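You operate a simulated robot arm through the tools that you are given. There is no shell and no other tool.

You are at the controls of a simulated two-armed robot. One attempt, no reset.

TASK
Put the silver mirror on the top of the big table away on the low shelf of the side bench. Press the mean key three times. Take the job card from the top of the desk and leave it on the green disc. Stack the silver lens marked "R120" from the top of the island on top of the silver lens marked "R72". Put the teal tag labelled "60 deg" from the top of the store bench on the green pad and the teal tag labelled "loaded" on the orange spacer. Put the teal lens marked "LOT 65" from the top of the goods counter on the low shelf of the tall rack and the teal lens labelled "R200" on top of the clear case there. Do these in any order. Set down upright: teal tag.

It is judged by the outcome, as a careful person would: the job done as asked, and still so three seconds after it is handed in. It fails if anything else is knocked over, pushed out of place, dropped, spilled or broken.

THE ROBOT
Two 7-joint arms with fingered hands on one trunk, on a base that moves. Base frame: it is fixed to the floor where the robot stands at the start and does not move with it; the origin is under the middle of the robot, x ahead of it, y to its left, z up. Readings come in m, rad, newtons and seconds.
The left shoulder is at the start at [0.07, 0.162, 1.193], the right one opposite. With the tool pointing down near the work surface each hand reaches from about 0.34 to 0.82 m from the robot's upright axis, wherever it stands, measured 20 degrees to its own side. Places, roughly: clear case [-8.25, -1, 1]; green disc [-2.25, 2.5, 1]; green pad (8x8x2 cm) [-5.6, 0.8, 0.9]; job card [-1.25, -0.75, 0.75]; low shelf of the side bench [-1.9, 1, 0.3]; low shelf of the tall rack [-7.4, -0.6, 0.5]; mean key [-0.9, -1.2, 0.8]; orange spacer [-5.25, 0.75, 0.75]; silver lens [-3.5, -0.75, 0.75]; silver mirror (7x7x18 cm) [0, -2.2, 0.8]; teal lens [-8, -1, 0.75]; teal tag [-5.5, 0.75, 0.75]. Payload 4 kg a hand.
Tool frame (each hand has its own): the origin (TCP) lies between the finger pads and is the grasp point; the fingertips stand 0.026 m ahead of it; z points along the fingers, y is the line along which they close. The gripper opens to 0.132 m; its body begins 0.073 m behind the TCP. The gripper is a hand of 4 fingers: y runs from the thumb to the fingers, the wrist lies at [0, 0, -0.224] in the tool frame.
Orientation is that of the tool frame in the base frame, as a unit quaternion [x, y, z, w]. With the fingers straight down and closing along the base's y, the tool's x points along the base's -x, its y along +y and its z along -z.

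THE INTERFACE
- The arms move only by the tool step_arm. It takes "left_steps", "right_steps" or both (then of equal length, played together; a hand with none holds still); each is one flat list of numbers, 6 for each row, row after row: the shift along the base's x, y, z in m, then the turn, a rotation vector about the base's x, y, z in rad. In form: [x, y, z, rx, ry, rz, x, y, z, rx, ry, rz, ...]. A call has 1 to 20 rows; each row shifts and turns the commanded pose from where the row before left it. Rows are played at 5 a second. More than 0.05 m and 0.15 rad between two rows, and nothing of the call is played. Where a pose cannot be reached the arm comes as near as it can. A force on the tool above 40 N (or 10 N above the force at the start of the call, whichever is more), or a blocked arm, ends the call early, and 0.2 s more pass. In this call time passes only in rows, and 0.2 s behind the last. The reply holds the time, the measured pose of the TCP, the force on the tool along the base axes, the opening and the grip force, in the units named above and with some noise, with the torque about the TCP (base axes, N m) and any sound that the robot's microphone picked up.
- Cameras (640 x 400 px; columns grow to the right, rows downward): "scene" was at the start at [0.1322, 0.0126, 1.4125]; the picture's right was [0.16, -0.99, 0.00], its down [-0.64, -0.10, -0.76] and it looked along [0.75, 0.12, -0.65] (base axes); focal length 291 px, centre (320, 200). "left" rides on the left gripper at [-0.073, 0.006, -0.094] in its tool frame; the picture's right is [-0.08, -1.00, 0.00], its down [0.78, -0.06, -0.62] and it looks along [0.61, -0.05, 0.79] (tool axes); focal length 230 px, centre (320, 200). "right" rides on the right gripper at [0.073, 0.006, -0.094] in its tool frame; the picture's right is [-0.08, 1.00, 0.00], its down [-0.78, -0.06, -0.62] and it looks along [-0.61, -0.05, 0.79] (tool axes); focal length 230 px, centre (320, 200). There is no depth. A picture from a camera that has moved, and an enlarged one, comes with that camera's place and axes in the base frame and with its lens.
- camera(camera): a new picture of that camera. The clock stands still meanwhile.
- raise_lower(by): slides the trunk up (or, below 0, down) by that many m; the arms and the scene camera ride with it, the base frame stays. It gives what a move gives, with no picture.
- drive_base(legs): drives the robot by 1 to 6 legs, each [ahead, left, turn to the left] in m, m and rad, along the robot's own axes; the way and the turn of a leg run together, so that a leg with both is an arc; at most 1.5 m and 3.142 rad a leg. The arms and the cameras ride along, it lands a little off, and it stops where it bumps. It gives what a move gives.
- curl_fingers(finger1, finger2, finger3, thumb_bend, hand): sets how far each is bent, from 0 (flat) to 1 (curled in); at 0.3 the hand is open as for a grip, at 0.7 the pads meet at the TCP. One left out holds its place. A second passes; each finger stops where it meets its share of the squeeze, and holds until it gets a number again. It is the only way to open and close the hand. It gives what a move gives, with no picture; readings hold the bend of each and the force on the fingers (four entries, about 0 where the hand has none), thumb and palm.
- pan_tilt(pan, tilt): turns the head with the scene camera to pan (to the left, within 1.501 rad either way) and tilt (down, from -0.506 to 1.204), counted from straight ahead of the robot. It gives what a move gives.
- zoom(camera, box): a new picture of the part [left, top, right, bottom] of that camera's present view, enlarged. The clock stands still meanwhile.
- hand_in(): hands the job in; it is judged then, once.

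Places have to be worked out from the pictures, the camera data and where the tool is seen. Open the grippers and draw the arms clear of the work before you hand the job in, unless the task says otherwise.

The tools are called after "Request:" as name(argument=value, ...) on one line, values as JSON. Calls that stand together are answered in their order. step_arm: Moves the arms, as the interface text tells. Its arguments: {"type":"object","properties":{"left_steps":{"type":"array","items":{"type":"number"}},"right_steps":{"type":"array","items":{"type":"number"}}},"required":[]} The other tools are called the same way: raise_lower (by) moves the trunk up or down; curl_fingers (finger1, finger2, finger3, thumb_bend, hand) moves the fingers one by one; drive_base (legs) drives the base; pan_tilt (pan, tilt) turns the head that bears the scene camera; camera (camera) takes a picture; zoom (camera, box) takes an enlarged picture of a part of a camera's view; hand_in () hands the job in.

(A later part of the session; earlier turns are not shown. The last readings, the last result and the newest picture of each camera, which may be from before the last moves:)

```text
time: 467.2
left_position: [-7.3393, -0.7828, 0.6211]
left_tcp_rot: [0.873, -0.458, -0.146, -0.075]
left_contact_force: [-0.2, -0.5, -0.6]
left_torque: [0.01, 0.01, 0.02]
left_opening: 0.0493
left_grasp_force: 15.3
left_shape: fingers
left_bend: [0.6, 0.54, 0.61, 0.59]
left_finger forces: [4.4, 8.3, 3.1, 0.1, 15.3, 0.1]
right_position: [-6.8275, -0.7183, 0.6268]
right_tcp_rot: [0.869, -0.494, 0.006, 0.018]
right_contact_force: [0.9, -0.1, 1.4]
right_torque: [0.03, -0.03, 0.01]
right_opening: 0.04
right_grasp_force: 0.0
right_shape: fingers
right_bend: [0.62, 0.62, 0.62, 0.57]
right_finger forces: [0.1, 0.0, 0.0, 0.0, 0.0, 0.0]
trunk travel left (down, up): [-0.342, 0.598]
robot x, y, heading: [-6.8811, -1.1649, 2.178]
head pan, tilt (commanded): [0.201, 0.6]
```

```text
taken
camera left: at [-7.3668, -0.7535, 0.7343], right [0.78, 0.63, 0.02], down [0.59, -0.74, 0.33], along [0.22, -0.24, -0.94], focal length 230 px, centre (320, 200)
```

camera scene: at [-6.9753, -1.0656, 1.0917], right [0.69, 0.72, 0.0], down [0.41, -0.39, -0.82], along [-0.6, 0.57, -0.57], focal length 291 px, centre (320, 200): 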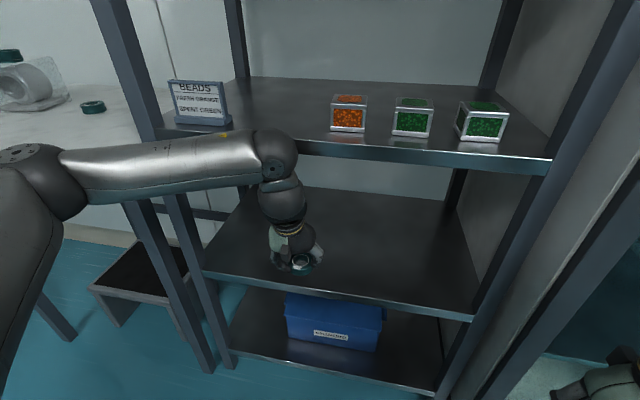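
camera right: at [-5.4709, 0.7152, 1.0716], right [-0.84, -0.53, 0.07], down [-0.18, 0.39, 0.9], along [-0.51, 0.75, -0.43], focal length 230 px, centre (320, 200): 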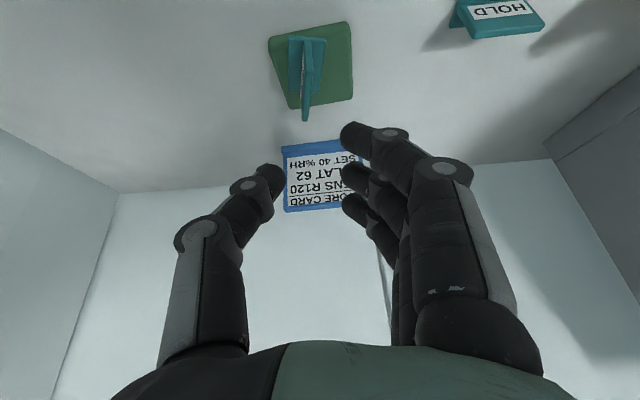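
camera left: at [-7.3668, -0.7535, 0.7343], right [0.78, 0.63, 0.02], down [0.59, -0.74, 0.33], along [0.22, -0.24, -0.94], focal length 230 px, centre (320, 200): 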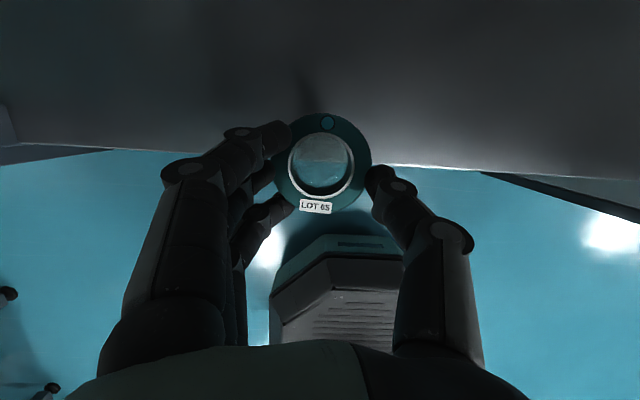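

The shelf edge is at about 0.583 m ahead and its surface near z 0.515; the lens is half over it. I lower it gently to feel the shelf.

Request:
step_arm(left_steps=[0, 0, -0.015, 0, 0, 0, 0, 0, -0.01, 0, 0, 0, 0, 0, -0.006, 0, 0, 0])

Request:
step_arm(left_steps=[0, 0, -0.004, 0, 0, 0, 0, 0, -0.004, 0, 0, 0])

Request:
step_arm(left_steps=[0, 0, -0.004, 0, 0, 0])

```text
time: 468.0
left_position: [-7.3397, -0.7817, 0.5913]
left_tcp_rot: [0.873, -0.459, -0.145, -0.075]
left_contact_force: [-0.3, 0.7, 0.0]
left_torque: [-0.02, -0.02, -0.01]
left_opening: 0.0497
left_grasp_force: 15.3
left_shape: fingers
left_bend: [0.6, 0.54, 0.61, 0.59]
left_finger forces: [4.5, 8.2, 3.2, 0.0, 15.3, 0.1]
right_position: [-6.8291, -0.7195, 0.6275]
right_tcp_rot: [0.869, -0.494, 0.005, 0.019]
right_contact_force: [0.4, -0.7, 1.2]
right_torque: [0.04, 0.02, -0.02]
right_opening: 0.04
right_grasp_force: 0.0
right_shape: fingers
right_bend: [0.62, 0.62, 0.62, 0.57]
right_finger forces: [0.0, 0.1, 0.0, 0.0, 0.0, 0.1]
trunk travel left (down, up): [-0.342, 0.598]
robot x, y, heading: [-6.8818, -1.1678, 2.181]
head pan, tilt (commanded): [0.201, 0.6]
```

```text
time: 468.6
left_position: [-7.3368, -0.7814, 0.5826]
left_tcp_rot: [0.873, -0.46, -0.147, -0.076]
left_contact_force: [0.1, 0.0, -1.2]
left_torque: [-0.01, 0.0, 0.01]
left_opening: 0.0495
left_grasp_force: 16.0
left_shape: fingers
left_bend: [0.6, 0.54, 0.61, 0.59]
left_finger forces: [4.5, 8.3, 3.2, 0.1, 15.2, 0.1]
right_position: [-6.827, -0.718, 0.6276]
right_tcp_rot: [0.87, -0.494, 0.006, 0.018]
right_contact_force: [0.0, -0.7, 0.0]
right_torque: [0.04, 0.0, 0.02]
right_opening: 0.0402
right_grasp_force: 0.1
right_shape: fingers
right_bend: [0.62, 0.62, 0.62, 0.57]
right_finger forces: [0.1, 0.1, 0.0, 0.0, 0.0, 0.1]
trunk travel left (down, up): [-0.342, 0.598]
robot x, y, heading: [-6.884, -1.1666, 2.18]
head pan, tilt (commanded): [0.201, 0.6]
```

```text
time: 469.0
left_position: [-7.3391, -0.7816, 0.5797]
left_tcp_rot: [0.873, -0.46, -0.146, -0.075]
left_contact_force: [0.6, -0.4, -1.3]
left_torque: [-0.01, 0.01, 0.05]
left_opening: 0.0495
left_grasp_force: 16.1
left_shape: fingers
left_bend: [0.6, 0.54, 0.61, 0.59]
left_finger forces: [4.6, 8.3, 3.3, 0.0, 15.2, 0.1]
right_position: [-6.8286, -0.7183, 0.6282]
right_tcp_rot: [0.869, -0.494, 0.005, 0.019]
right_contact_force: [0.7, 0.9, 0.5]
right_torque: [-0.05, 0.0, 0.01]
right_opening: 0.0397
right_grasp_force: 0.2
right_shape: fingers
right_bend: [0.62, 0.62, 0.62, 0.57]
right_finger forces: [0.0, 0.0, 0.1, 0.0, 0.1, 0.0]
trunk travel left (down, up): [-0.342, 0.598]
robot x, y, heading: [-6.8801, -1.1676, 2.179]
head pan, tilt (commanded): [0.201, 0.6]
```

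No contact yet at lens bottom ≈0.527. I check the pictures and continue.

Request:
zoom(camera="scene", box=[250, 220, 370, 310])

Request:
step_arm(left_steps=[0, 0, -0.004, 0, 0, 0, 0, 0, -0.004, 0, 0, 0])

Request:
step_arm(left_steps=[0, 0, -0.004, 0, 0, 0])

```text
4.44 times, centred on (310, 265) of scene
camera zoom: at [-6.9751, -1.0661, 1.0918], right [0.69, 0.72, 0.0], down [0.41, -0.39, -0.82], along [-0.6, 0.57, -0.57], focal length 1292 px, centre (364, -89)
```

zoom: 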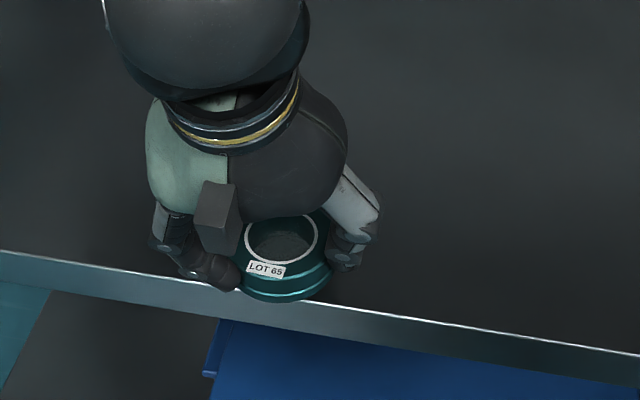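

```text
time: 469.6
left_position: [-7.3382, -0.7822, 0.5721]
left_tcp_rot: [0.873, -0.459, -0.147, -0.075]
left_contact_force: [0.5, -0.3, -0.7]
left_torque: [-0.05, -0.03, -0.03]
left_opening: 0.0497
left_grasp_force: 15.4
left_shape: fingers
left_bend: [0.6, 0.54, 0.61, 0.59]
left_finger forces: [4.6, 8.4, 3.2, 0.0, 15.2, 0.1]
right_position: [-6.8277, -0.7186, 0.6271]
right_tcp_rot: [0.869, -0.494, 0.006, 0.017]
right_contact_force: [0.0, 0.5, 0.0]
right_torque: [0.0, 0.01, -0.03]
right_opening: 0.0402
right_grasp_force: 0.0
right_shape: fingers
right_bend: [0.62, 0.62, 0.62, 0.57]
right_finger forces: [0.1, 0.1, 0.0, 0.0, 0.1, 0.0]
trunk travel left (down, up): [-0.342, 0.598]
robot x, y, heading: [-6.8781, -1.169, 2.18]
head pan, tilt (commanded): [0.201, 0.6]
```

```text
time: 470.0
left_position: [-7.3396, -0.782, 0.5678]
left_tcp_rot: [0.873, -0.458, -0.147, -0.074]
left_contact_force: [0.1, 0.5, -1.4]
left_torque: [-0.02, 0.0, 0.03]
left_opening: 0.0496
left_grasp_force: 15.4
left_shape: fingers
left_bend: [0.6, 0.54, 0.61, 0.59]
left_finger forces: [4.7, 8.4, 3.1, 0.1, 15.2, 0.1]
right_position: [-6.8283, -0.72, 0.6279]
right_tcp_rot: [0.869, -0.494, 0.006, 0.018]
right_contact_force: [0.7, 0.5, 0.0]
right_torque: [-0.05, 0.0, -0.04]
right_opening: 0.0402
right_grasp_force: 0.0
right_shape: fingers
right_bend: [0.62, 0.62, 0.62, 0.57]
right_finger forces: [0.0, 0.1, 0.0, 0.1, 0.0, 0.2]
trunk travel left (down, up): [-0.342, 0.598]
robot x, y, heading: [-6.8766, -1.1667, 2.182]
head pan, tilt (commanded): [0.201, 0.6]
```

Still no contact; I keep lowering by 4 mm.

Request:
step_arm(left_steps=[0, 0, -0.004, 0, 0, 0])

Request:
step_arm(left_steps=[0, 0, -0.004, 0, 0, 0])

Request:
zoom(camera="scene", box=[250, 220, 370, 310])

```text
time: 470.4
left_position: [-7.3389, -0.7815, 0.5637]
left_tcp_rot: [0.873, -0.46, -0.147, -0.076]
left_contact_force: [-0.2, -0.2, -0.7]
left_torque: [0.01, -0.04, -0.03]
left_opening: 0.0496
left_grasp_force: 15.4
left_shape: fingers
left_bend: [0.6, 0.54, 0.61, 0.59]
left_finger forces: [4.7, 8.3, 3.2, 0.0, 15.2, 0.0]
right_position: [-6.8278, -0.7192, 0.6273]
right_tcp_rot: [0.869, -0.494, 0.006, 0.018]
right_contact_force: [-0.2, 0.5, -0.2]
right_torque: [-0.03, -0.01, 0.0]
right_opening: 0.0399
right_grasp_force: 0.0
right_shape: fingers
right_bend: [0.62, 0.62, 0.62, 0.57]
right_finger forces: [0.0, 0.1, 0.0, 0.0, 0.1, 0.1]
trunk travel left (down, up): [-0.342, 0.598]
robot x, y, heading: [-6.8803, -1.162, 2.178]
head pan, tilt (commanded): [0.201, 0.6]
```

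```text
time: 470.8
left_position: [-7.3383, -0.7827, 0.5613]
left_tcp_rot: [0.873, -0.459, -0.148, -0.076]
left_contact_force: [-0.2, -0.3, 6.6]
left_torque: [-0.01, 0.23, 0.03]
left_opening: 0.0496
left_grasp_force: 18.9
left_shape: fingers
left_bend: [0.6, 0.54, 0.61, 0.59]
left_finger forces: [8.6, 8.7, 3.6, 0.0, 16.0, 0.0]
right_position: [-6.8269, -0.7189, 0.6278]
right_tcp_rot: [0.869, -0.494, 0.004, 0.018]
right_contact_force: [0.1, -0.1, -0.4]
right_torque: [0.0, -0.01, -0.01]
right_opening: 0.0402
right_grasp_force: 0.1
right_shape: fingers
right_bend: [0.62, 0.62, 0.62, 0.57]
right_finger forces: [0.0, 0.0, 0.1, 0.1, 0.0, 0.0]
trunk travel left (down, up): [-0.342, 0.598]
robot x, y, heading: [-6.8822, -1.1667, 2.179]
head pan, tilt (commanded): [0.201, 0.6]
```

```text
4.44 times, centred on (310, 265) of scene
camera zoom: at [-6.9743, -1.0667, 1.0921], right [0.69, 0.72, 0.0], down [0.41, -0.39, -0.83], along [-0.6, 0.57, -0.56], focal length 1292 px, centre (364, -89)
```

zoom: 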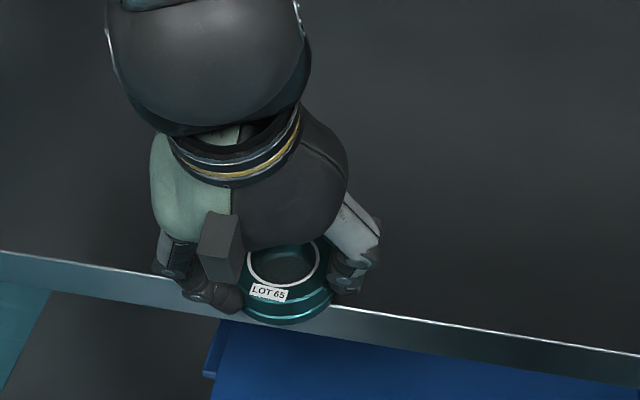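

Contact at TCP 0.5615, so the shelf is at z≈0.509. I rise 1.3 cm, move 5.5 cm further in, and lower again.

Request:
step_arm(left_steps=[0, 0, 0.015, 0, 0, 0, -0.0158, 0.0225, 0, 0, 0, 0, -0.0158, 0.0225, 0, 0, 0, 0])

Request:
zoom(camera="scene", box=[230, 120, 390, 310])

Request:
camera(camera="left")

```text
time: 471.6
left_position: [-7.3641, -0.7564, 0.5486]
left_tcp_rot: [0.869, -0.467, -0.152, -0.06]
left_contact_force: [-18.1, 0.4, 274.7]
left_torque: [1.92, -3.34, -0.12]
left_opening: 0.0549
left_grasp_force: 146.0
left_shape: fingers
left_bend: [0.62, 0.68, 0.78, 0.7]
left_finger forces: [5.8, 46.4, 73.7, 0.0, 166.1, 0.0]
right_position: [-6.8293, -0.7208, 0.627]
right_tcp_rot: [0.87, -0.492, 0.006, 0.017]
right_contact_force: [-1.0, -0.2, 0.3]
right_torque: [-0.02, -0.01, -0.03]
right_opening: 0.0402
right_grasp_force: 0.0
right_shape: fingers
right_bend: [0.62, 0.62, 0.62, 0.57]
right_finger forces: [0.0, 0.1, 0.0, 0.0, 0.0, 0.1]
trunk travel left (down, up): [-0.342, 0.598]
robot x, y, heading: [-6.877, -1.1697, 2.186]
head pan, tilt (commanded): [0.201, 0.6]
stopped in row 3 (left hand): the force on the tool passed its limit at 173 N (the readings are from after the stop); the commanded pose is now the measured one
```

```text
2.11 times, centred on (310, 215) of scene
camera zoom: at [-6.9769, -1.0681, 1.0901], right [0.69, 0.73, 0.0], down [0.41, -0.39, -0.82], along [-0.6, 0.57, -0.57], focal length 612 px, centre (341, 168)
```

zoom: 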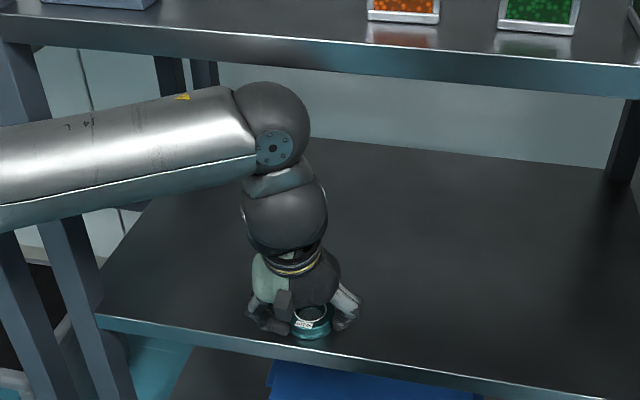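

```text
taken
camera left: at [-7.388, -0.7253, 0.6608], right [0.79, 0.61, -0.01], down [0.58, -0.74, 0.33], along [0.19, -0.27, -0.94], focal length 230 px, centre (320, 200)
```

left: 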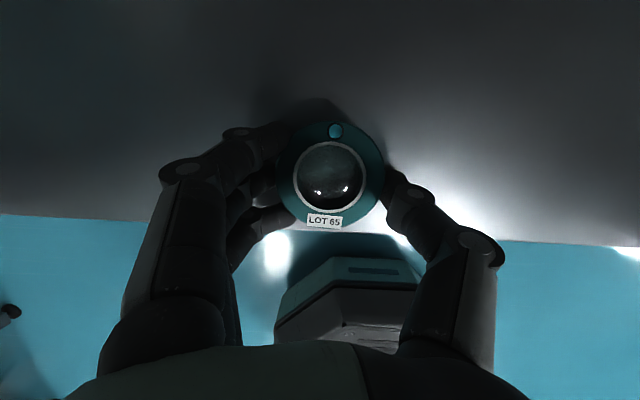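

The forearm ball wedged under the upper shelf and pressed the hand down hard. I immediately back straight out a few centimetres.

Request:
step_arm(left_steps=[0.012, -0.017, 0.002, 0, 0, 0, 0.012, -0.017, 0.003, 0, 0, 0])

Request:
zoom(camera="scene", box=[230, 120, 390, 310])

Request:
camera(camera="left")

```text
time: 472.2
left_position: [-7.3685, -0.7623, 0.5486]
left_tcp_rot: [0.871, -0.462, -0.152, -0.067]
left_contact_force: [-43.1, 40.8, 256.9]
left_torque: [5.55, -4.91, 1.92]
left_opening: 0.0554
left_grasp_force: 144.8
left_shape: fingers
left_bend: [0.63, 0.7, 0.78, 0.68]
left_finger forces: [2.8, 44.2, 64.1, 0.0, 178.2, 0.0]
right_position: [-6.8408, -0.7135, 0.6239]
right_tcp_rot: [0.863, -0.505, 0.017, 0.018]
right_contact_force: [0.8, 0.3, -0.1]
right_torque: [-0.01, -0.02, 0.04]
right_opening: 0.0402
right_grasp_force: 0.0
right_shape: fingers
right_bend: [0.62, 0.62, 0.62, 0.57]
right_finger forces: [0.1, 0.0, 0.0, 0.1, 0.0, 0.0]
trunk travel left (down, up): [-0.342, 0.598]
robot x, y, heading: [-6.8959, -1.1719, 2.153]
head pan, tilt (commanded): [0.201, 0.6]
```

```text
2.11 times, centred on (310, 215) of scene
camera zoom: at [-7.0083, -1.0484, 1.0881], right [0.71, 0.71, 0.0], down [0.42, -0.41, -0.81], along [-0.57, 0.57, -0.59], focal length 612 px, centre (341, 168)
```

zoom: 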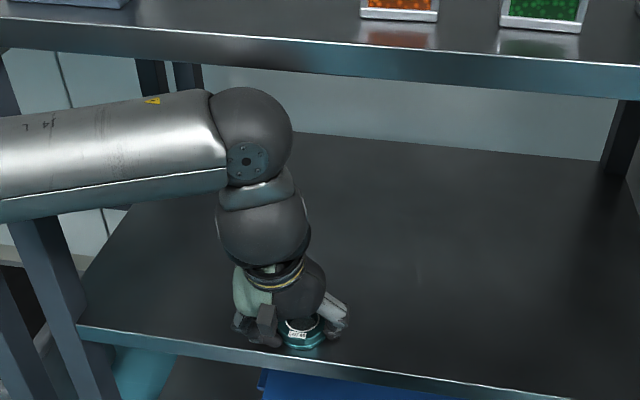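

```text
taken
camera left: at [-7.3934, -0.7337, 0.6609], right [0.78, 0.63, 0.0], down [0.59, -0.74, 0.32], along [0.2, -0.25, -0.95], focal length 230 px, centre (320, 200)
```

left: 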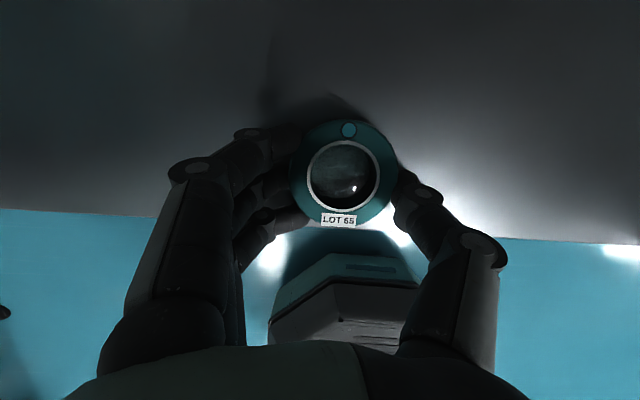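

The arm's upper wrist ball is caught under the upper shelf's front lip. Tilting the hand further forward about the fingertips will swing that ball back and out; I try a small tilt first.

Request:
step_arm(left_steps=[0.002, -0.003, 0.0, 0.05, 0.034, 0])

```text
time: 472.6
left_position: [-7.3297, -0.8003, 0.5636]
left_tcp_rot: [0.863, -0.47, -0.173, -0.072]
left_contact_force: [0.5, 0.3, -1.2]
left_torque: [-0.01, 0.07, 0.01]
left_opening: 0.0548
left_grasp_force: 19.0
left_shape: fingers
left_bend: [0.59, 0.56, 0.65, 0.59]
left_finger forces: [7.7, 7.8, 5.2, 0.0, 17.4, 0.1]
right_position: [-6.8219, -0.7255, 0.6295]
right_tcp_rot: [0.87, -0.492, 0.004, 0.019]
right_contact_force: [1.0, 0.4, 0.6]
right_torque: [-0.03, 0.04, -0.02]
right_opening: 0.0403
right_grasp_force: 0.0
right_shape: fingers
right_bend: [0.62, 0.62, 0.62, 0.57]
right_finger forces: [0.0, 0.0, 0.0, 0.0, 0.0, 0.0]
trunk travel left (down, up): [-0.342, 0.598]
robot x, y, heading: [-6.874, -1.1725, 2.176]
head pan, tilt (commanded): [0.201, 0.6]
```

It came free; the force is gone and the lens is still gripped. I back out a bit more and check the rack and the lens.

Request:
step_arm(left_steps=[0.02, -0.029, 0.01, 0, 0, 0, 0.02, -0.029, 0.01, 0, 0, 0])

Request:
camera(camera="scene")

Request:
camera(camera="left")

```text
time: 473.2
left_position: [-7.2963, -0.8511, 0.5788]
left_tcp_rot: [0.865, -0.466, -0.172, -0.072]
left_contact_force: [1.0, -0.5, -0.8]
left_torque: [0.0, -0.02, -0.04]
left_opening: 0.0545
left_grasp_force: 18.9
left_shape: fingers
left_bend: [0.59, 0.56, 0.65, 0.59]
left_finger forces: [7.7, 7.7, 5.0, 0.0, 17.2, 0.1]
right_position: [-6.8279, -0.7203, 0.6288]
right_tcp_rot: [0.87, -0.492, 0.007, 0.018]
right_contact_force: [0.0, -0.1, 0.1]
right_torque: [-0.01, 0.02, 0.04]
right_opening: 0.0403
right_grasp_force: 0.0
right_shape: fingers
right_bend: [0.62, 0.62, 0.62, 0.57]
right_finger forces: [0.1, 0.0, 0.1, 0.0, 0.0, 0.1]
trunk travel left (down, up): [-0.342, 0.598]
robot x, y, heading: [-6.8775, -1.1644, 2.182]
head pan, tilt (commanded): [0.201, 0.6]
```

```text
taken
camera scene: at [-6.9739, -1.0665, 1.0918], right [0.69, 0.73, 0.0], down [0.41, -0.39, -0.82], along [-0.6, 0.57, -0.57], focal length 291 px, centre (320, 200)
```

scene: 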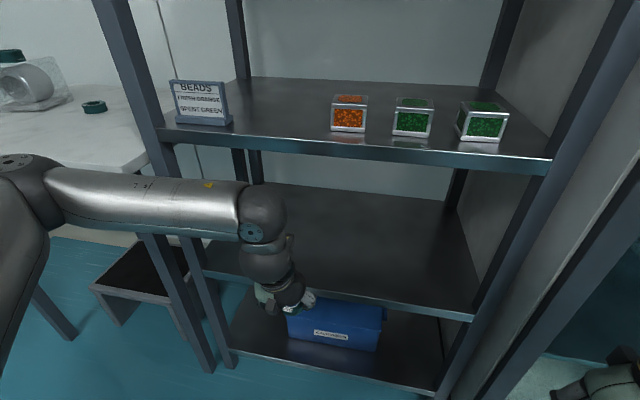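

```text
taken
camera left: at [-7.3164, -0.8248, 0.6942], right [0.79, 0.61, -0.01], down [0.59, -0.76, 0.28], along [0.17, -0.23, -0.96], focal length 230 px, centre (320, 200)
```

left: 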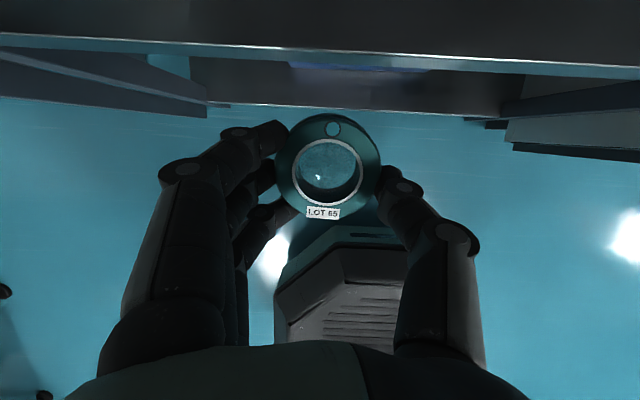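

The items on the upper shelf and the case are unmoved. I look closely at how the lens now sits in the hand.

Request:
zoom(camera="scene", box=[240, 250, 340, 330])

Request:
zoom(camera="left", box=[240, 90, 420, 240])

```text
5.00 times, centred on (290, 290) of scene
camera zoom: at [-6.9739, -1.0665, 1.0918], right [0.69, 0.73, 0.0], down [0.41, -0.39, -0.82], along [-0.6, 0.57, -0.57], focal length 1453 px, centre (470, -250)
```

zoom: 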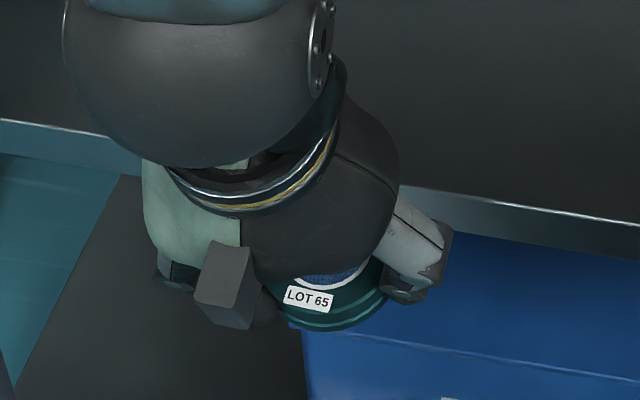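

```text
2.67 times, centred on (330, 165) of left
camera zoom: at [-7.3164, -0.8248, 0.6942], right [0.79, 0.61, -0.01], down [0.59, -0.76, 0.28], along [0.17, -0.23, -0.96], focal length 614 px, centre (293, 293)
```

zoom: 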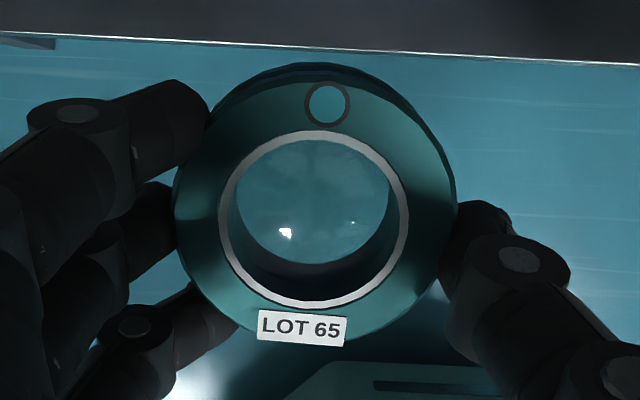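

The lens sits roughly level, a bit deeper in the grip. Tilting the hand a further 0.2 rad moves the bulky wrist well back from the upper shelf's lip, so I can reach the shelf with a margin. I tilt now and check.

Request:
step_arm(left_steps=[0, 0, 0.005, 0.082, 0.0572, 0, 0, 0, 0.005, 0.082, 0.0572, 0])

Request:
camera(camera="scene")

Request:
zoom(camera="scene", box=[230, 170, 350, 340])

```text
time: 473.8
left_position: [-7.2966, -0.8518, 0.5909]
left_tcp_rot: [0.845, -0.454, -0.26, -0.116]
left_contact_force: [-0.2, -0.4, -0.6]
left_torque: [-0.03, -0.01, -0.05]
left_opening: 0.0545
left_grasp_force: 18.7
left_shape: fingers
left_bend: [0.59, 0.56, 0.65, 0.59]
left_finger forces: [7.8, 7.8, 4.9, 0.0, 17.2, 0.1]
right_position: [-6.8281, -0.7199, 0.6272]
right_tcp_rot: [0.87, -0.493, 0.006, 0.018]
right_contact_force: [1.3, -0.9, -0.8]
right_torque: [0.0, -0.02, 0.01]
right_opening: 0.0402
right_grasp_force: 0.1
right_shape: fingers
right_bend: [0.62, 0.62, 0.62, 0.57]
right_finger forces: [0.0, 0.0, 0.0, 0.0, 0.0, 0.0]
trunk travel left (down, up): [-0.342, 0.598]
robot x, y, heading: [-6.8809, -1.1698, 2.184]
head pan, tilt (commanded): [0.201, 0.6]
```

```text
taken
camera scene: at [-6.9745, -1.0672, 1.0918], right [0.69, 0.73, 0.0], down [0.41, -0.39, -0.82], along [-0.6, 0.57, -0.57], focal length 291 px, centre (320, 200)
```

scene: 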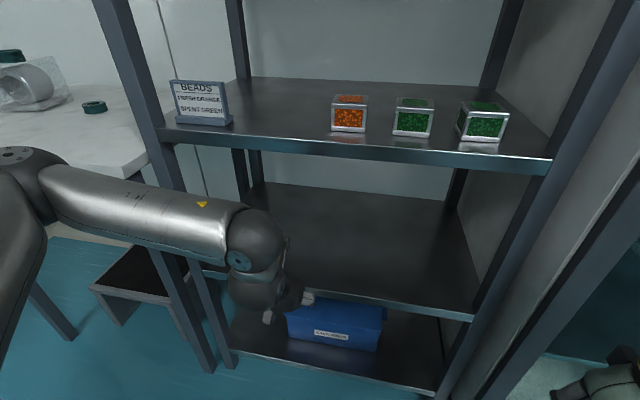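

```text
2.35 times, centred on (290, 255) of scene
camera zoom: at [-6.9745, -1.0672, 1.0918], right [0.69, 0.73, 0.0], down [0.41, -0.39, -0.82], along [-0.6, 0.57, -0.57], focal length 684 px, centre (391, 71)
```

zoom: 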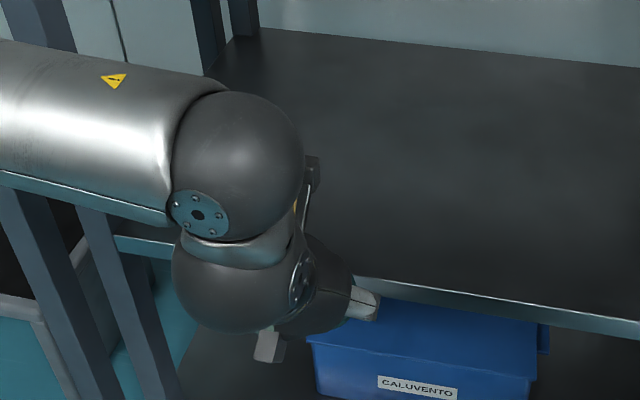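

With this tilt the lens can enter 4 cm above the shelf while the bulky joints stay outside. I move in step by step.

Request:
step_arm(left_steps=[-0.0245, 0.0347, 0, 0, 0, 0, -0.0245, 0.0347, 0, 0, 0, 0])

Request:
camera(camera="left")

Request:
camera(camera="scene")

```text
time: 474.4
left_position: [-7.3457, -0.7817, 0.5914]
left_tcp_rot: [0.844, -0.455, -0.258, -0.116]
left_contact_force: [-0.2, -0.1, -0.8]
left_torque: [-0.01, -0.05, -0.02]
left_opening: 0.0546
left_grasp_force: 18.7
left_shape: fingers
left_bend: [0.59, 0.56, 0.65, 0.59]
left_finger forces: [7.6, 7.8, 4.7, 0.1, 17.1, 0.1]
right_position: [-6.828, -0.7188, 0.6275]
right_tcp_rot: [0.87, -0.493, 0.006, 0.017]
right_contact_force: [0.8, 0.3, 0.4]
right_torque: [0.01, 0.0, -0.03]
right_opening: 0.0402
right_grasp_force: 0.0
right_shape: fingers
right_bend: [0.62, 0.62, 0.62, 0.57]
right_finger forces: [0.0, 0.1, 0.1, 0.1, 0.1, 0.0]
trunk travel left (down, up): [-0.342, 0.598]
robot x, y, heading: [-6.879, -1.1677, 2.184]
head pan, tilt (commanded): [0.201, 0.6]
```

```text
taken
camera left: at [-7.3526, -0.7743, 0.7095], right [0.79, 0.61, 0.0], down [0.61, -0.79, 0.09], along [0.06, -0.07, -1.0], focal length 230 px, centre (320, 200)
```

left: 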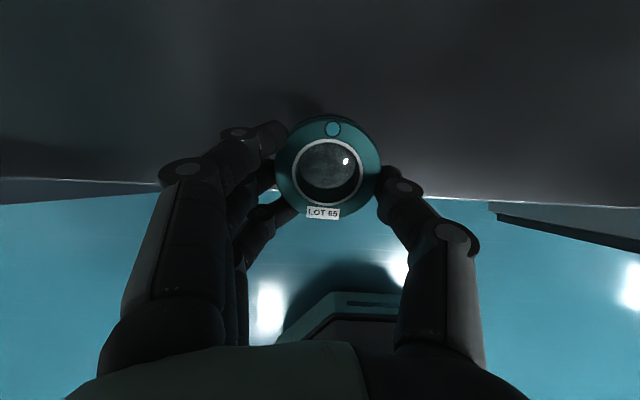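

```text
taken
camera scene: at [-6.9747, -1.0668, 1.0917], right [0.69, 0.73, 0.0], down [0.41, -0.39, -0.82], along [-0.6, 0.57, -0.57], focal length 291 px, centre (320, 200)
```

scene: 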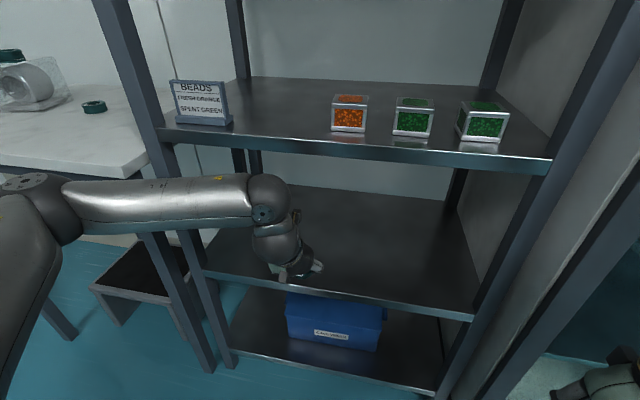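

Clear so far: the lens centre is 1.6 cm past the shelf edge. I go 5 cm further in, in two small moves while watching the force.

Request:
step_arm(left_steps=[-0.0144, 0.0204, 0, 0, 0, 0])

Request:
step_arm(left_steps=[-0.0144, 0.0204, 0, 0, 0, 0])

Request:
camera(camera="left")

Request:
zoom(camera="scene", box=[220, 120, 380, 310])

```text
time: 474.8
left_position: [-7.3591, -0.7605, 0.5897]
left_tcp_rot: [0.844, -0.454, -0.259, -0.116]
left_contact_force: [0.2, 0.3, -1.1]
left_torque: [-0.01, 0.03, 0.0]
left_opening: 0.0543
left_grasp_force: 18.5
left_shape: fingers
left_bend: [0.59, 0.56, 0.65, 0.59]
left_finger forces: [7.7, 7.8, 4.7, 0.0, 17.1, 0.0]
right_position: [-6.8278, -0.7206, 0.6276]
right_tcp_rot: [0.87, -0.493, 0.006, 0.018]
right_contact_force: [0.0, 0.1, 0.5]
right_torque: [0.01, -0.01, 0.01]
right_opening: 0.0402
right_grasp_force: 0.1
right_shape: fingers
right_bend: [0.62, 0.62, 0.62, 0.57]
right_finger forces: [0.1, 0.0, 0.0, 0.0, 0.0, 0.0]
trunk travel left (down, up): [-0.342, 0.598]
robot x, y, heading: [-6.884, -1.1671, 2.185]
head pan, tilt (commanded): [0.201, 0.6]
```

```text
time: 475.2
left_position: [-7.3744, -0.741, 0.5913]
left_tcp_rot: [0.844, -0.455, -0.259, -0.116]
left_contact_force: [-0.3, 0.5, -0.1]
left_torque: [-0.06, -0.02, 0.02]
left_opening: 0.0547
left_grasp_force: 18.0
left_shape: fingers
left_bend: [0.59, 0.56, 0.65, 0.59]
left_finger forces: [7.7, 7.7, 4.7, 0.0, 17.1, 0.0]
right_position: [-6.8285, -0.7201, 0.6284]
right_tcp_rot: [0.869, -0.494, 0.006, 0.019]
right_contact_force: [0.7, -0.1, -0.5]
right_torque: [0.03, 0.0, 0.0]
right_opening: 0.0403
right_grasp_force: 0.1
right_shape: fingers
right_bend: [0.62, 0.62, 0.62, 0.57]
right_finger forces: [0.1, 0.0, 0.0, 0.0, 0.0, 0.1]
trunk travel left (down, up): [-0.342, 0.598]
robot x, y, heading: [-6.8809, -1.1692, 2.182]
head pan, tilt (commanded): [0.201, 0.6]
```

```text
taken
camera left: at [-7.3815, -0.7335, 0.7088], right [0.79, 0.61, 0.0], down [0.61, -0.79, 0.09], along [0.06, -0.07, -1.0], focal length 230 px, centre (320, 200)
```

left: 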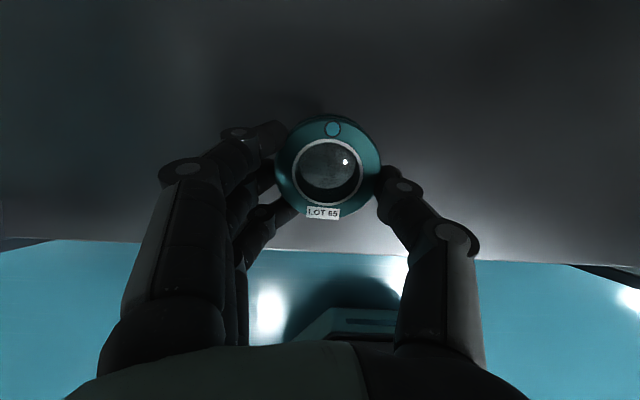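

```text
2.11 times, centred on (300, 215) of scene
camera zoom: at [-6.9748, -1.0667, 1.0917], right [0.69, 0.73, 0.0], down [0.41, -0.39, -0.82], along [-0.6, 0.57, -0.57], focal length 612 px, centre (362, 168)
```

zoom: 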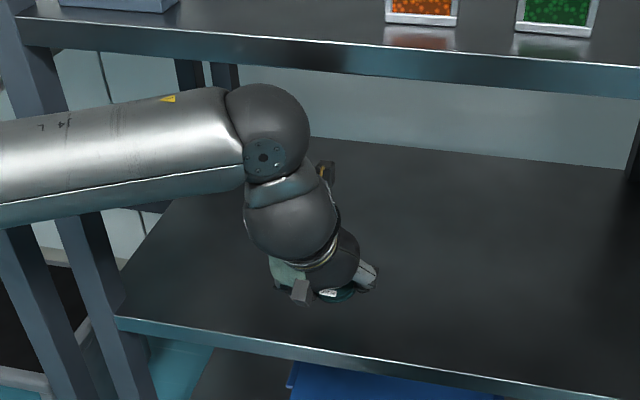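

The lens centre is now about 6.6 cm inside the shelf edge, with no contact above. I lower it in small steps.

Request:
step_arm(left_steps=[0, 0, -0.012, 0, 0, 0, 0, 0, -0.01, 0, 0, 0])

Request:
step_arm(left_steps=[0, 0, -0.006, 0, 0, 0])

Request:
step_arm(left_steps=[0, 0, -0.004, 0, 0, 0])

```text
time: 475.8
left_position: [-7.3736, -0.7401, 0.5694]
left_tcp_rot: [0.845, -0.454, -0.26, -0.116]
left_contact_force: [0.4, 0.4, -0.4]
left_torque: [-0.05, -0.03, 0.04]
left_opening: 0.0546
left_grasp_force: 18.3
left_shape: fingers
left_bend: [0.59, 0.56, 0.65, 0.59]
left_finger forces: [7.7, 7.8, 4.7, 0.1, 17.1, 0.0]
right_position: [-6.8283, -0.7207, 0.6277]
right_tcp_rot: [0.87, -0.493, 0.005, 0.018]
right_contact_force: [1.0, 0.9, 0.6]
right_torque: [-0.01, 0.0, -0.01]
right_opening: 0.0403
right_grasp_force: 0.1
right_shape: fingers
right_bend: [0.62, 0.62, 0.62, 0.57]
right_finger forces: [0.0, 0.0, 0.0, 0.1, 0.0, 0.0]
trunk travel left (down, up): [-0.342, 0.598]
robot x, y, heading: [-6.8833, -1.1671, 2.183]
head pan, tilt (commanded): [0.201, 0.6]
```

```text
time: 476.2
left_position: [-7.3734, -0.7412, 0.5622]
left_tcp_rot: [0.844, -0.455, -0.259, -0.117]
left_contact_force: [-0.2, -0.8, -0.6]
left_torque: [-0.04, -0.01, 0.0]
left_opening: 0.0547
left_grasp_force: 18.8
left_shape: fingers
left_bend: [0.59, 0.56, 0.65, 0.59]
left_finger forces: [7.7, 7.8, 4.8, 0.0, 17.1, 0.1]
right_position: [-6.8287, -0.7198, 0.6271]
right_tcp_rot: [0.87, -0.493, 0.006, 0.018]
right_contact_force: [-0.7, -0.1, -0.1]
right_torque: [-0.03, 0.0, 0.02]
right_opening: 0.0404
right_grasp_force: 0.1
right_shape: fingers
right_bend: [0.62, 0.62, 0.62, 0.57]
right_finger forces: [0.1, 0.0, 0.1, 0.0, 0.1, 0.0]
trunk travel left (down, up): [-0.342, 0.598]
robot x, y, heading: [-6.881, -1.1645, 2.183]
head pan, tilt (commanded): [0.201, 0.6]
```

```text
time: 476.6
left_position: [-7.3746, -0.7406, 0.56]
left_tcp_rot: [0.844, -0.454, -0.259, -0.117]
left_contact_force: [0.0, -0.9, 2.7]
left_torque: [-0.06, 0.02, 0.01]
left_opening: 0.0546
left_grasp_force: 20.5
left_shape: fingers
left_bend: [0.59, 0.56, 0.65, 0.59]
left_finger forces: [7.7, 7.6, 8.3, 0.0, 17.4, 0.0]
right_position: [-6.8284, -0.719, 0.6286]
right_tcp_rot: [0.87, -0.493, 0.005, 0.018]
right_contact_force: [0.0, -0.5, -0.2]
right_torque: [-0.02, 0.0, 0.0]
right_opening: 0.0402
right_grasp_force: 0.0
right_shape: fingers
right_bend: [0.62, 0.62, 0.62, 0.57]
right_finger forces: [0.0, 0.1, 0.1, 0.0, 0.1, 0.0]
trunk travel left (down, up): [-0.342, 0.598]
robot x, y, heading: [-6.878, -1.1677, 2.186]
head pan, tilt (commanded): [0.201, 0.6]
```

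First contact is light and on finger 3, the lowest fingertip. I look closely at the gap under the lens.

Request:
zoom(camera="left", box=[240, 90, 420, 260])

Request:
zoom(camera="scene", box=[260, 240, 340, 310])

```text
2.35 times, centred on (330, 175) of left
camera zoom: at [-7.3817, -0.7339, 0.6782], right [0.79, 0.61, 0.0], down [0.61, -0.79, 0.09], along [0.06, -0.07, -1.0], focal length 541 px, centre (296, 259)
```

zoom: 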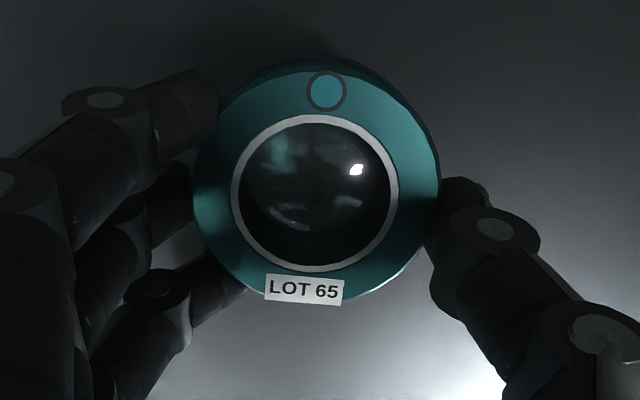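

```text
5.71 times, centred on (300, 275) of scene
camera zoom: at [-6.9742, -1.0675, 1.092], right [0.69, 0.73, 0.0], down [0.41, -0.39, -0.83], along [-0.6, 0.57, -0.56], focal length 1661 px, centre (434, -229)
```

zoom: 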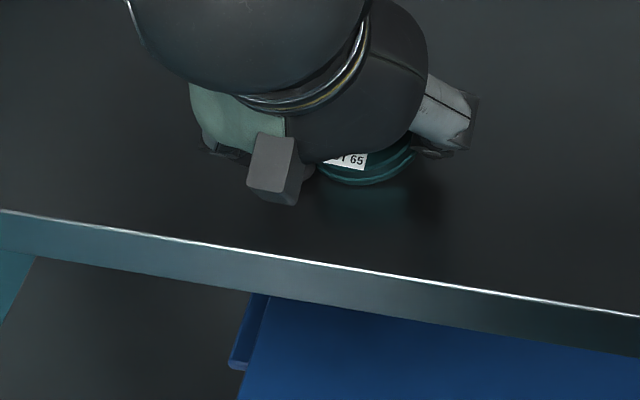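

The lens's reflection meets its near edge, so it is practically on the shelf and close to level. I release it gently.

Request:
step_arm(left_steps=[0, 0, -0.002, 0, 0, 0])

Request:
curl_fingers(hand="left", finger1=0.52, finger2=0.5, finger3=0.58, thumb_bend=0.52)

Request:
camera(camera="left")

Request:
zoom(camera="scene", box=[260, 240, 340, 310])

```text
time: 477.0
left_position: [-7.375, -0.741, 0.5592]
left_tcp_rot: [0.844, -0.453, -0.262, -0.117]
left_contact_force: [-1.1, -1.5, 11.8]
left_torque: [-0.28, 0.1, 0.04]
left_opening: 0.0548
left_grasp_force: 24.0
left_shape: fingers
left_bend: [0.59, 0.56, 0.67, 0.59]
left_finger forces: [7.7, 7.7, 15.4, 0.0, 17.2, 0.0]
right_position: [-6.8273, -0.7209, 0.6276]
right_tcp_rot: [0.87, -0.493, 0.005, 0.019]
right_contact_force: [0.7, -1.3, 0.1]
right_torque: [-0.01, 0.05, 0.0]
right_opening: 0.0403
right_grasp_force: 0.0
right_shape: fingers
right_bend: [0.62, 0.62, 0.62, 0.57]
right_finger forces: [0.0, 0.1, 0.1, 0.0, 0.0, 0.1]
trunk travel left (down, up): [-0.342, 0.598]
robot x, y, heading: [-6.878, -1.1709, 2.18]
head pan, tilt (commanded): [0.201, 0.6]
```

```text
time: 478.0
left_position: [-7.3735, -0.7411, 0.5599]
left_tcp_rot: [0.844, -0.453, -0.262, -0.117]
left_contact_force: [0.0, 5.7, 20.2]
left_torque: [-0.12, 0.27, -0.09]
left_opening: 0.0642
left_grasp_force: 10.4
left_shape: fingers
left_bend: [0.52, 0.5, 0.66, 0.52]
left_finger forces: [0.0, 0.1, 19.9, 0.1, 0.3, 0.0]
right_position: [-6.8272, -0.7196, 0.6288]
right_tcp_rot: [0.87, -0.493, 0.004, 0.019]
right_contact_force: [0.4, 0.0, 0.5]
right_torque: [0.0, 0.0, 0.03]
right_opening: 0.0403
right_grasp_force: 0.0
right_shape: fingers
right_bend: [0.62, 0.62, 0.62, 0.57]
right_finger forces: [0.0, 0.0, 0.0, 0.1, 0.0, 0.0]
trunk travel left (down, up): [-0.342, 0.598]
robot x, y, heading: [-6.8796, -1.1697, 2.182]
head pan, tilt (commanded): [0.201, 0.6]
```

```text
taken
camera left: at [-7.3809, -0.7339, 0.6779], right [0.79, 0.61, 0.0], down [0.61, -0.79, 0.08], along [0.05, -0.06, -1.0], focal length 230 px, centre (320, 200)
```

left: 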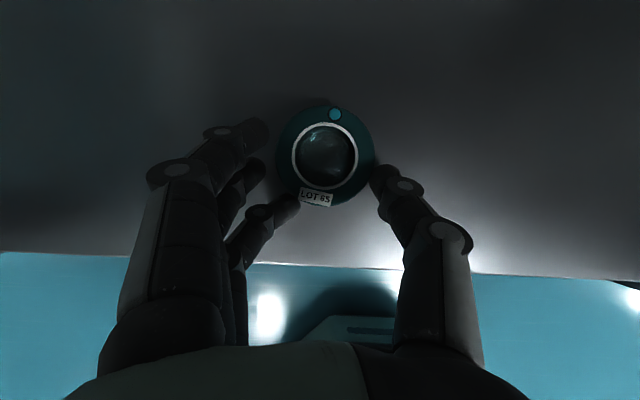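

```text
5.71 times, centred on (300, 275) of scene
camera zoom: at [-6.9727, -1.0681, 1.0922], right [0.69, 0.73, 0.0], down [0.41, -0.39, -0.83], along [-0.6, 0.57, -0.56], focal length 1661 px, centre (434, -229)
```

zoom: 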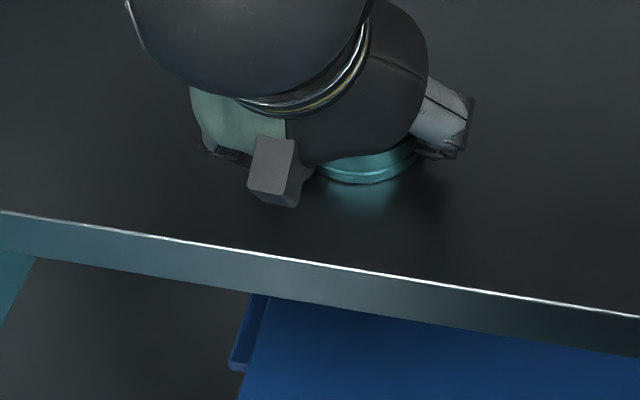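

LOT 65 lies flat on the low shelf. I ease up a few millimetres, open the fingers wider, and withdraw along the fingers.

Request:
step_arm(left_steps=[0.002, -0.003, 0.007, 0, 0, 0])

Request:
curl_fingers(hand="left", finger1=0.44, finger2=0.44, finger3=0.5, thumb_bend=0.44)

Request:
camera(camera="left")

```text
time: 478.4
left_position: [-7.3716, -0.7453, 0.56]
left_tcp_rot: [0.845, -0.454, -0.258, -0.113]
left_contact_force: [0.3, 0.1, 3.1]
left_torque: [-0.06, 0.01, 0.0]
left_opening: 0.0639
left_grasp_force: 1.8
left_shape: fingers
left_bend: [0.52, 0.5, 0.6, 0.52]
left_finger forces: [0.0, 0.0, 2.7, 0.1, 0.1, 0.0]
right_position: [-6.8284, -0.7202, 0.6278]
right_tcp_rot: [0.87, -0.493, 0.006, 0.018]
right_contact_force: [0.4, 0.7, -0.7]
right_torque: [0.0, -0.02, -0.02]
right_opening: 0.0401
right_grasp_force: 0.1
right_shape: fingers
right_bend: [0.62, 0.62, 0.62, 0.57]
right_finger forces: [0.0, 0.0, 0.1, 0.0, 0.0, 0.1]
trunk travel left (down, up): [-0.342, 0.598]
robot x, y, heading: [-6.8762, -1.1651, 2.179]
head pan, tilt (commanded): [0.201, 0.6]
```

```text
time: 479.4
left_position: [-7.3732, -0.745, 0.5635]
left_tcp_rot: [0.845, -0.454, -0.26, -0.116]
left_contact_force: [0.0, 0.1, 0.7]
left_torque: [0.03, 0.0, -0.02]
left_opening: 0.0897
left_grasp_force: 0.2
left_shape: fingers
left_bend: [0.44, 0.44, 0.5, 0.44]
left_finger forces: [0.0, 0.0, 0.0, 0.0, 0.1, 0.0]
right_position: [-6.8283, -0.7201, 0.6288]
right_tcp_rot: [0.87, -0.493, 0.006, 0.017]
right_contact_force: [0.0, -1.0, -0.6]
right_torque: [0.01, -0.02, -0.04]
right_opening: 0.0401
right_grasp_force: 0.0
right_shape: fingers
right_bend: [0.62, 0.62, 0.62, 0.57]
right_finger forces: [0.0, 0.0, 0.0, 0.0, 0.0, 0.0]
trunk travel left (down, up): [-0.342, 0.598]
robot x, y, heading: [-6.879, -1.1667, 2.184]
head pan, tilt (commanded): [0.201, 0.6]
```

```text
taken
camera left: at [-7.3796, -0.7368, 0.682], right [0.79, 0.61, 0.0], down [0.61, -0.79, 0.09], along [0.06, -0.07, -1.0], focal length 230 px, centre (320, 200)
```

left: 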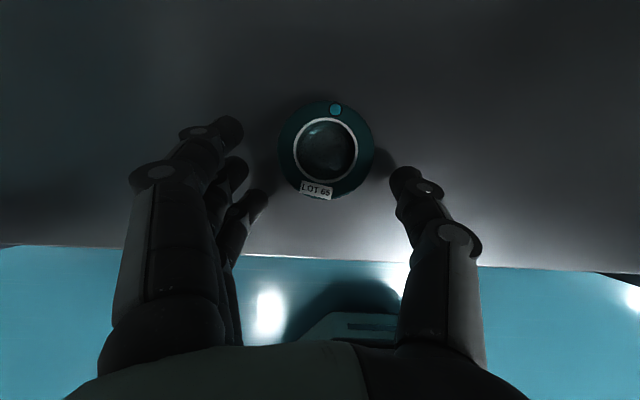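

LOT 65 rests free, about 7 cm inside the edge. I withdraw the hand back and slightly up, out of the rack.

Request:
step_arm(left_steps=[0.015, -0.021, 0.012, 0, 0, 0, 0.019, -0.027, 0.012, 0, 0, 0, 0.02, -0.029, 0.01, 0, 0, 0, 0.02, -0.029, 0.01, 0, 0, 0, 0.02, -0.029, 0, 0, 0, 0])

Request:
camera(camera="scene")

Request:
zoom(camera="scene", box=[250, 200, 400, 310])

```text
time: 480.6
left_position: [-7.2791, -0.8801, 0.6077]
left_tcp_rot: [0.844, -0.454, -0.259, -0.116]
left_contact_force: [0.8, -0.9, -0.4]
left_torque: [0.04, 0.01, -0.02]
left_opening: 0.0896
left_grasp_force: 0.0
left_shape: fingers
left_bend: [0.44, 0.44, 0.5, 0.44]
left_finger forces: [0.1, 0.0, 0.0, 0.1, 0.1, 0.0]
right_position: [-6.8272, -0.7198, 0.6285]
right_tcp_rot: [0.87, -0.493, 0.004, 0.019]
right_contact_force: [-0.5, 0.2, 1.0]
right_torque: [0.01, 0.02, 0.02]
right_opening: 0.0403
right_grasp_force: 0.1
right_shape: fingers
right_bend: [0.62, 0.62, 0.62, 0.57]
right_finger forces: [0.1, 0.0, 0.0, 0.1, 0.1, 0.0]
trunk travel left (down, up): [-0.342, 0.598]
robot x, y, heading: [-6.8806, -1.1683, 2.18]
head pan, tilt (commanded): [0.201, 0.6]
```

```text
taken
camera scene: at [-6.974, -1.0673, 1.0918], right [0.69, 0.73, 0.0], down [0.41, -0.39, -0.83], along [-0.6, 0.57, -0.56], focal length 291 px, centre (320, 200)
```

scene: 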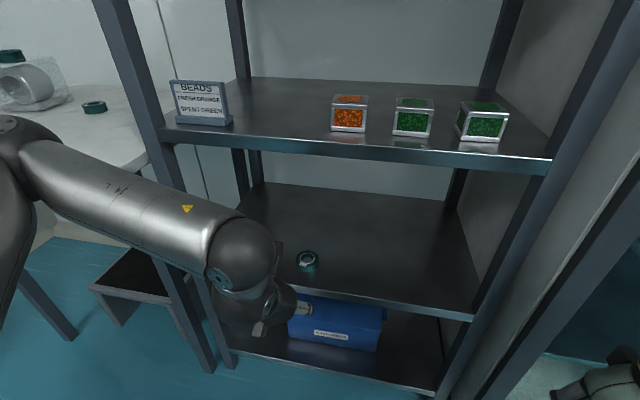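

```text
3.64 times, centred on (325, 255) of scene
camera zoom: at [-6.974, -1.0673, 1.0918], right [0.69, 0.73, 0.0], down [0.41, -0.39, -0.83], along [-0.6, 0.57, -0.56], focal length 1057 px, centre (302, 0)
```

zoom: 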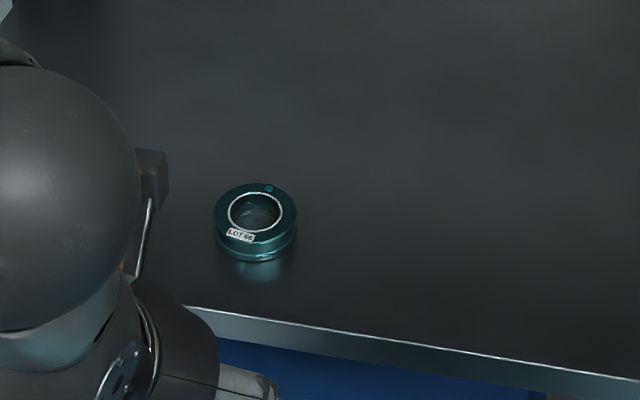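

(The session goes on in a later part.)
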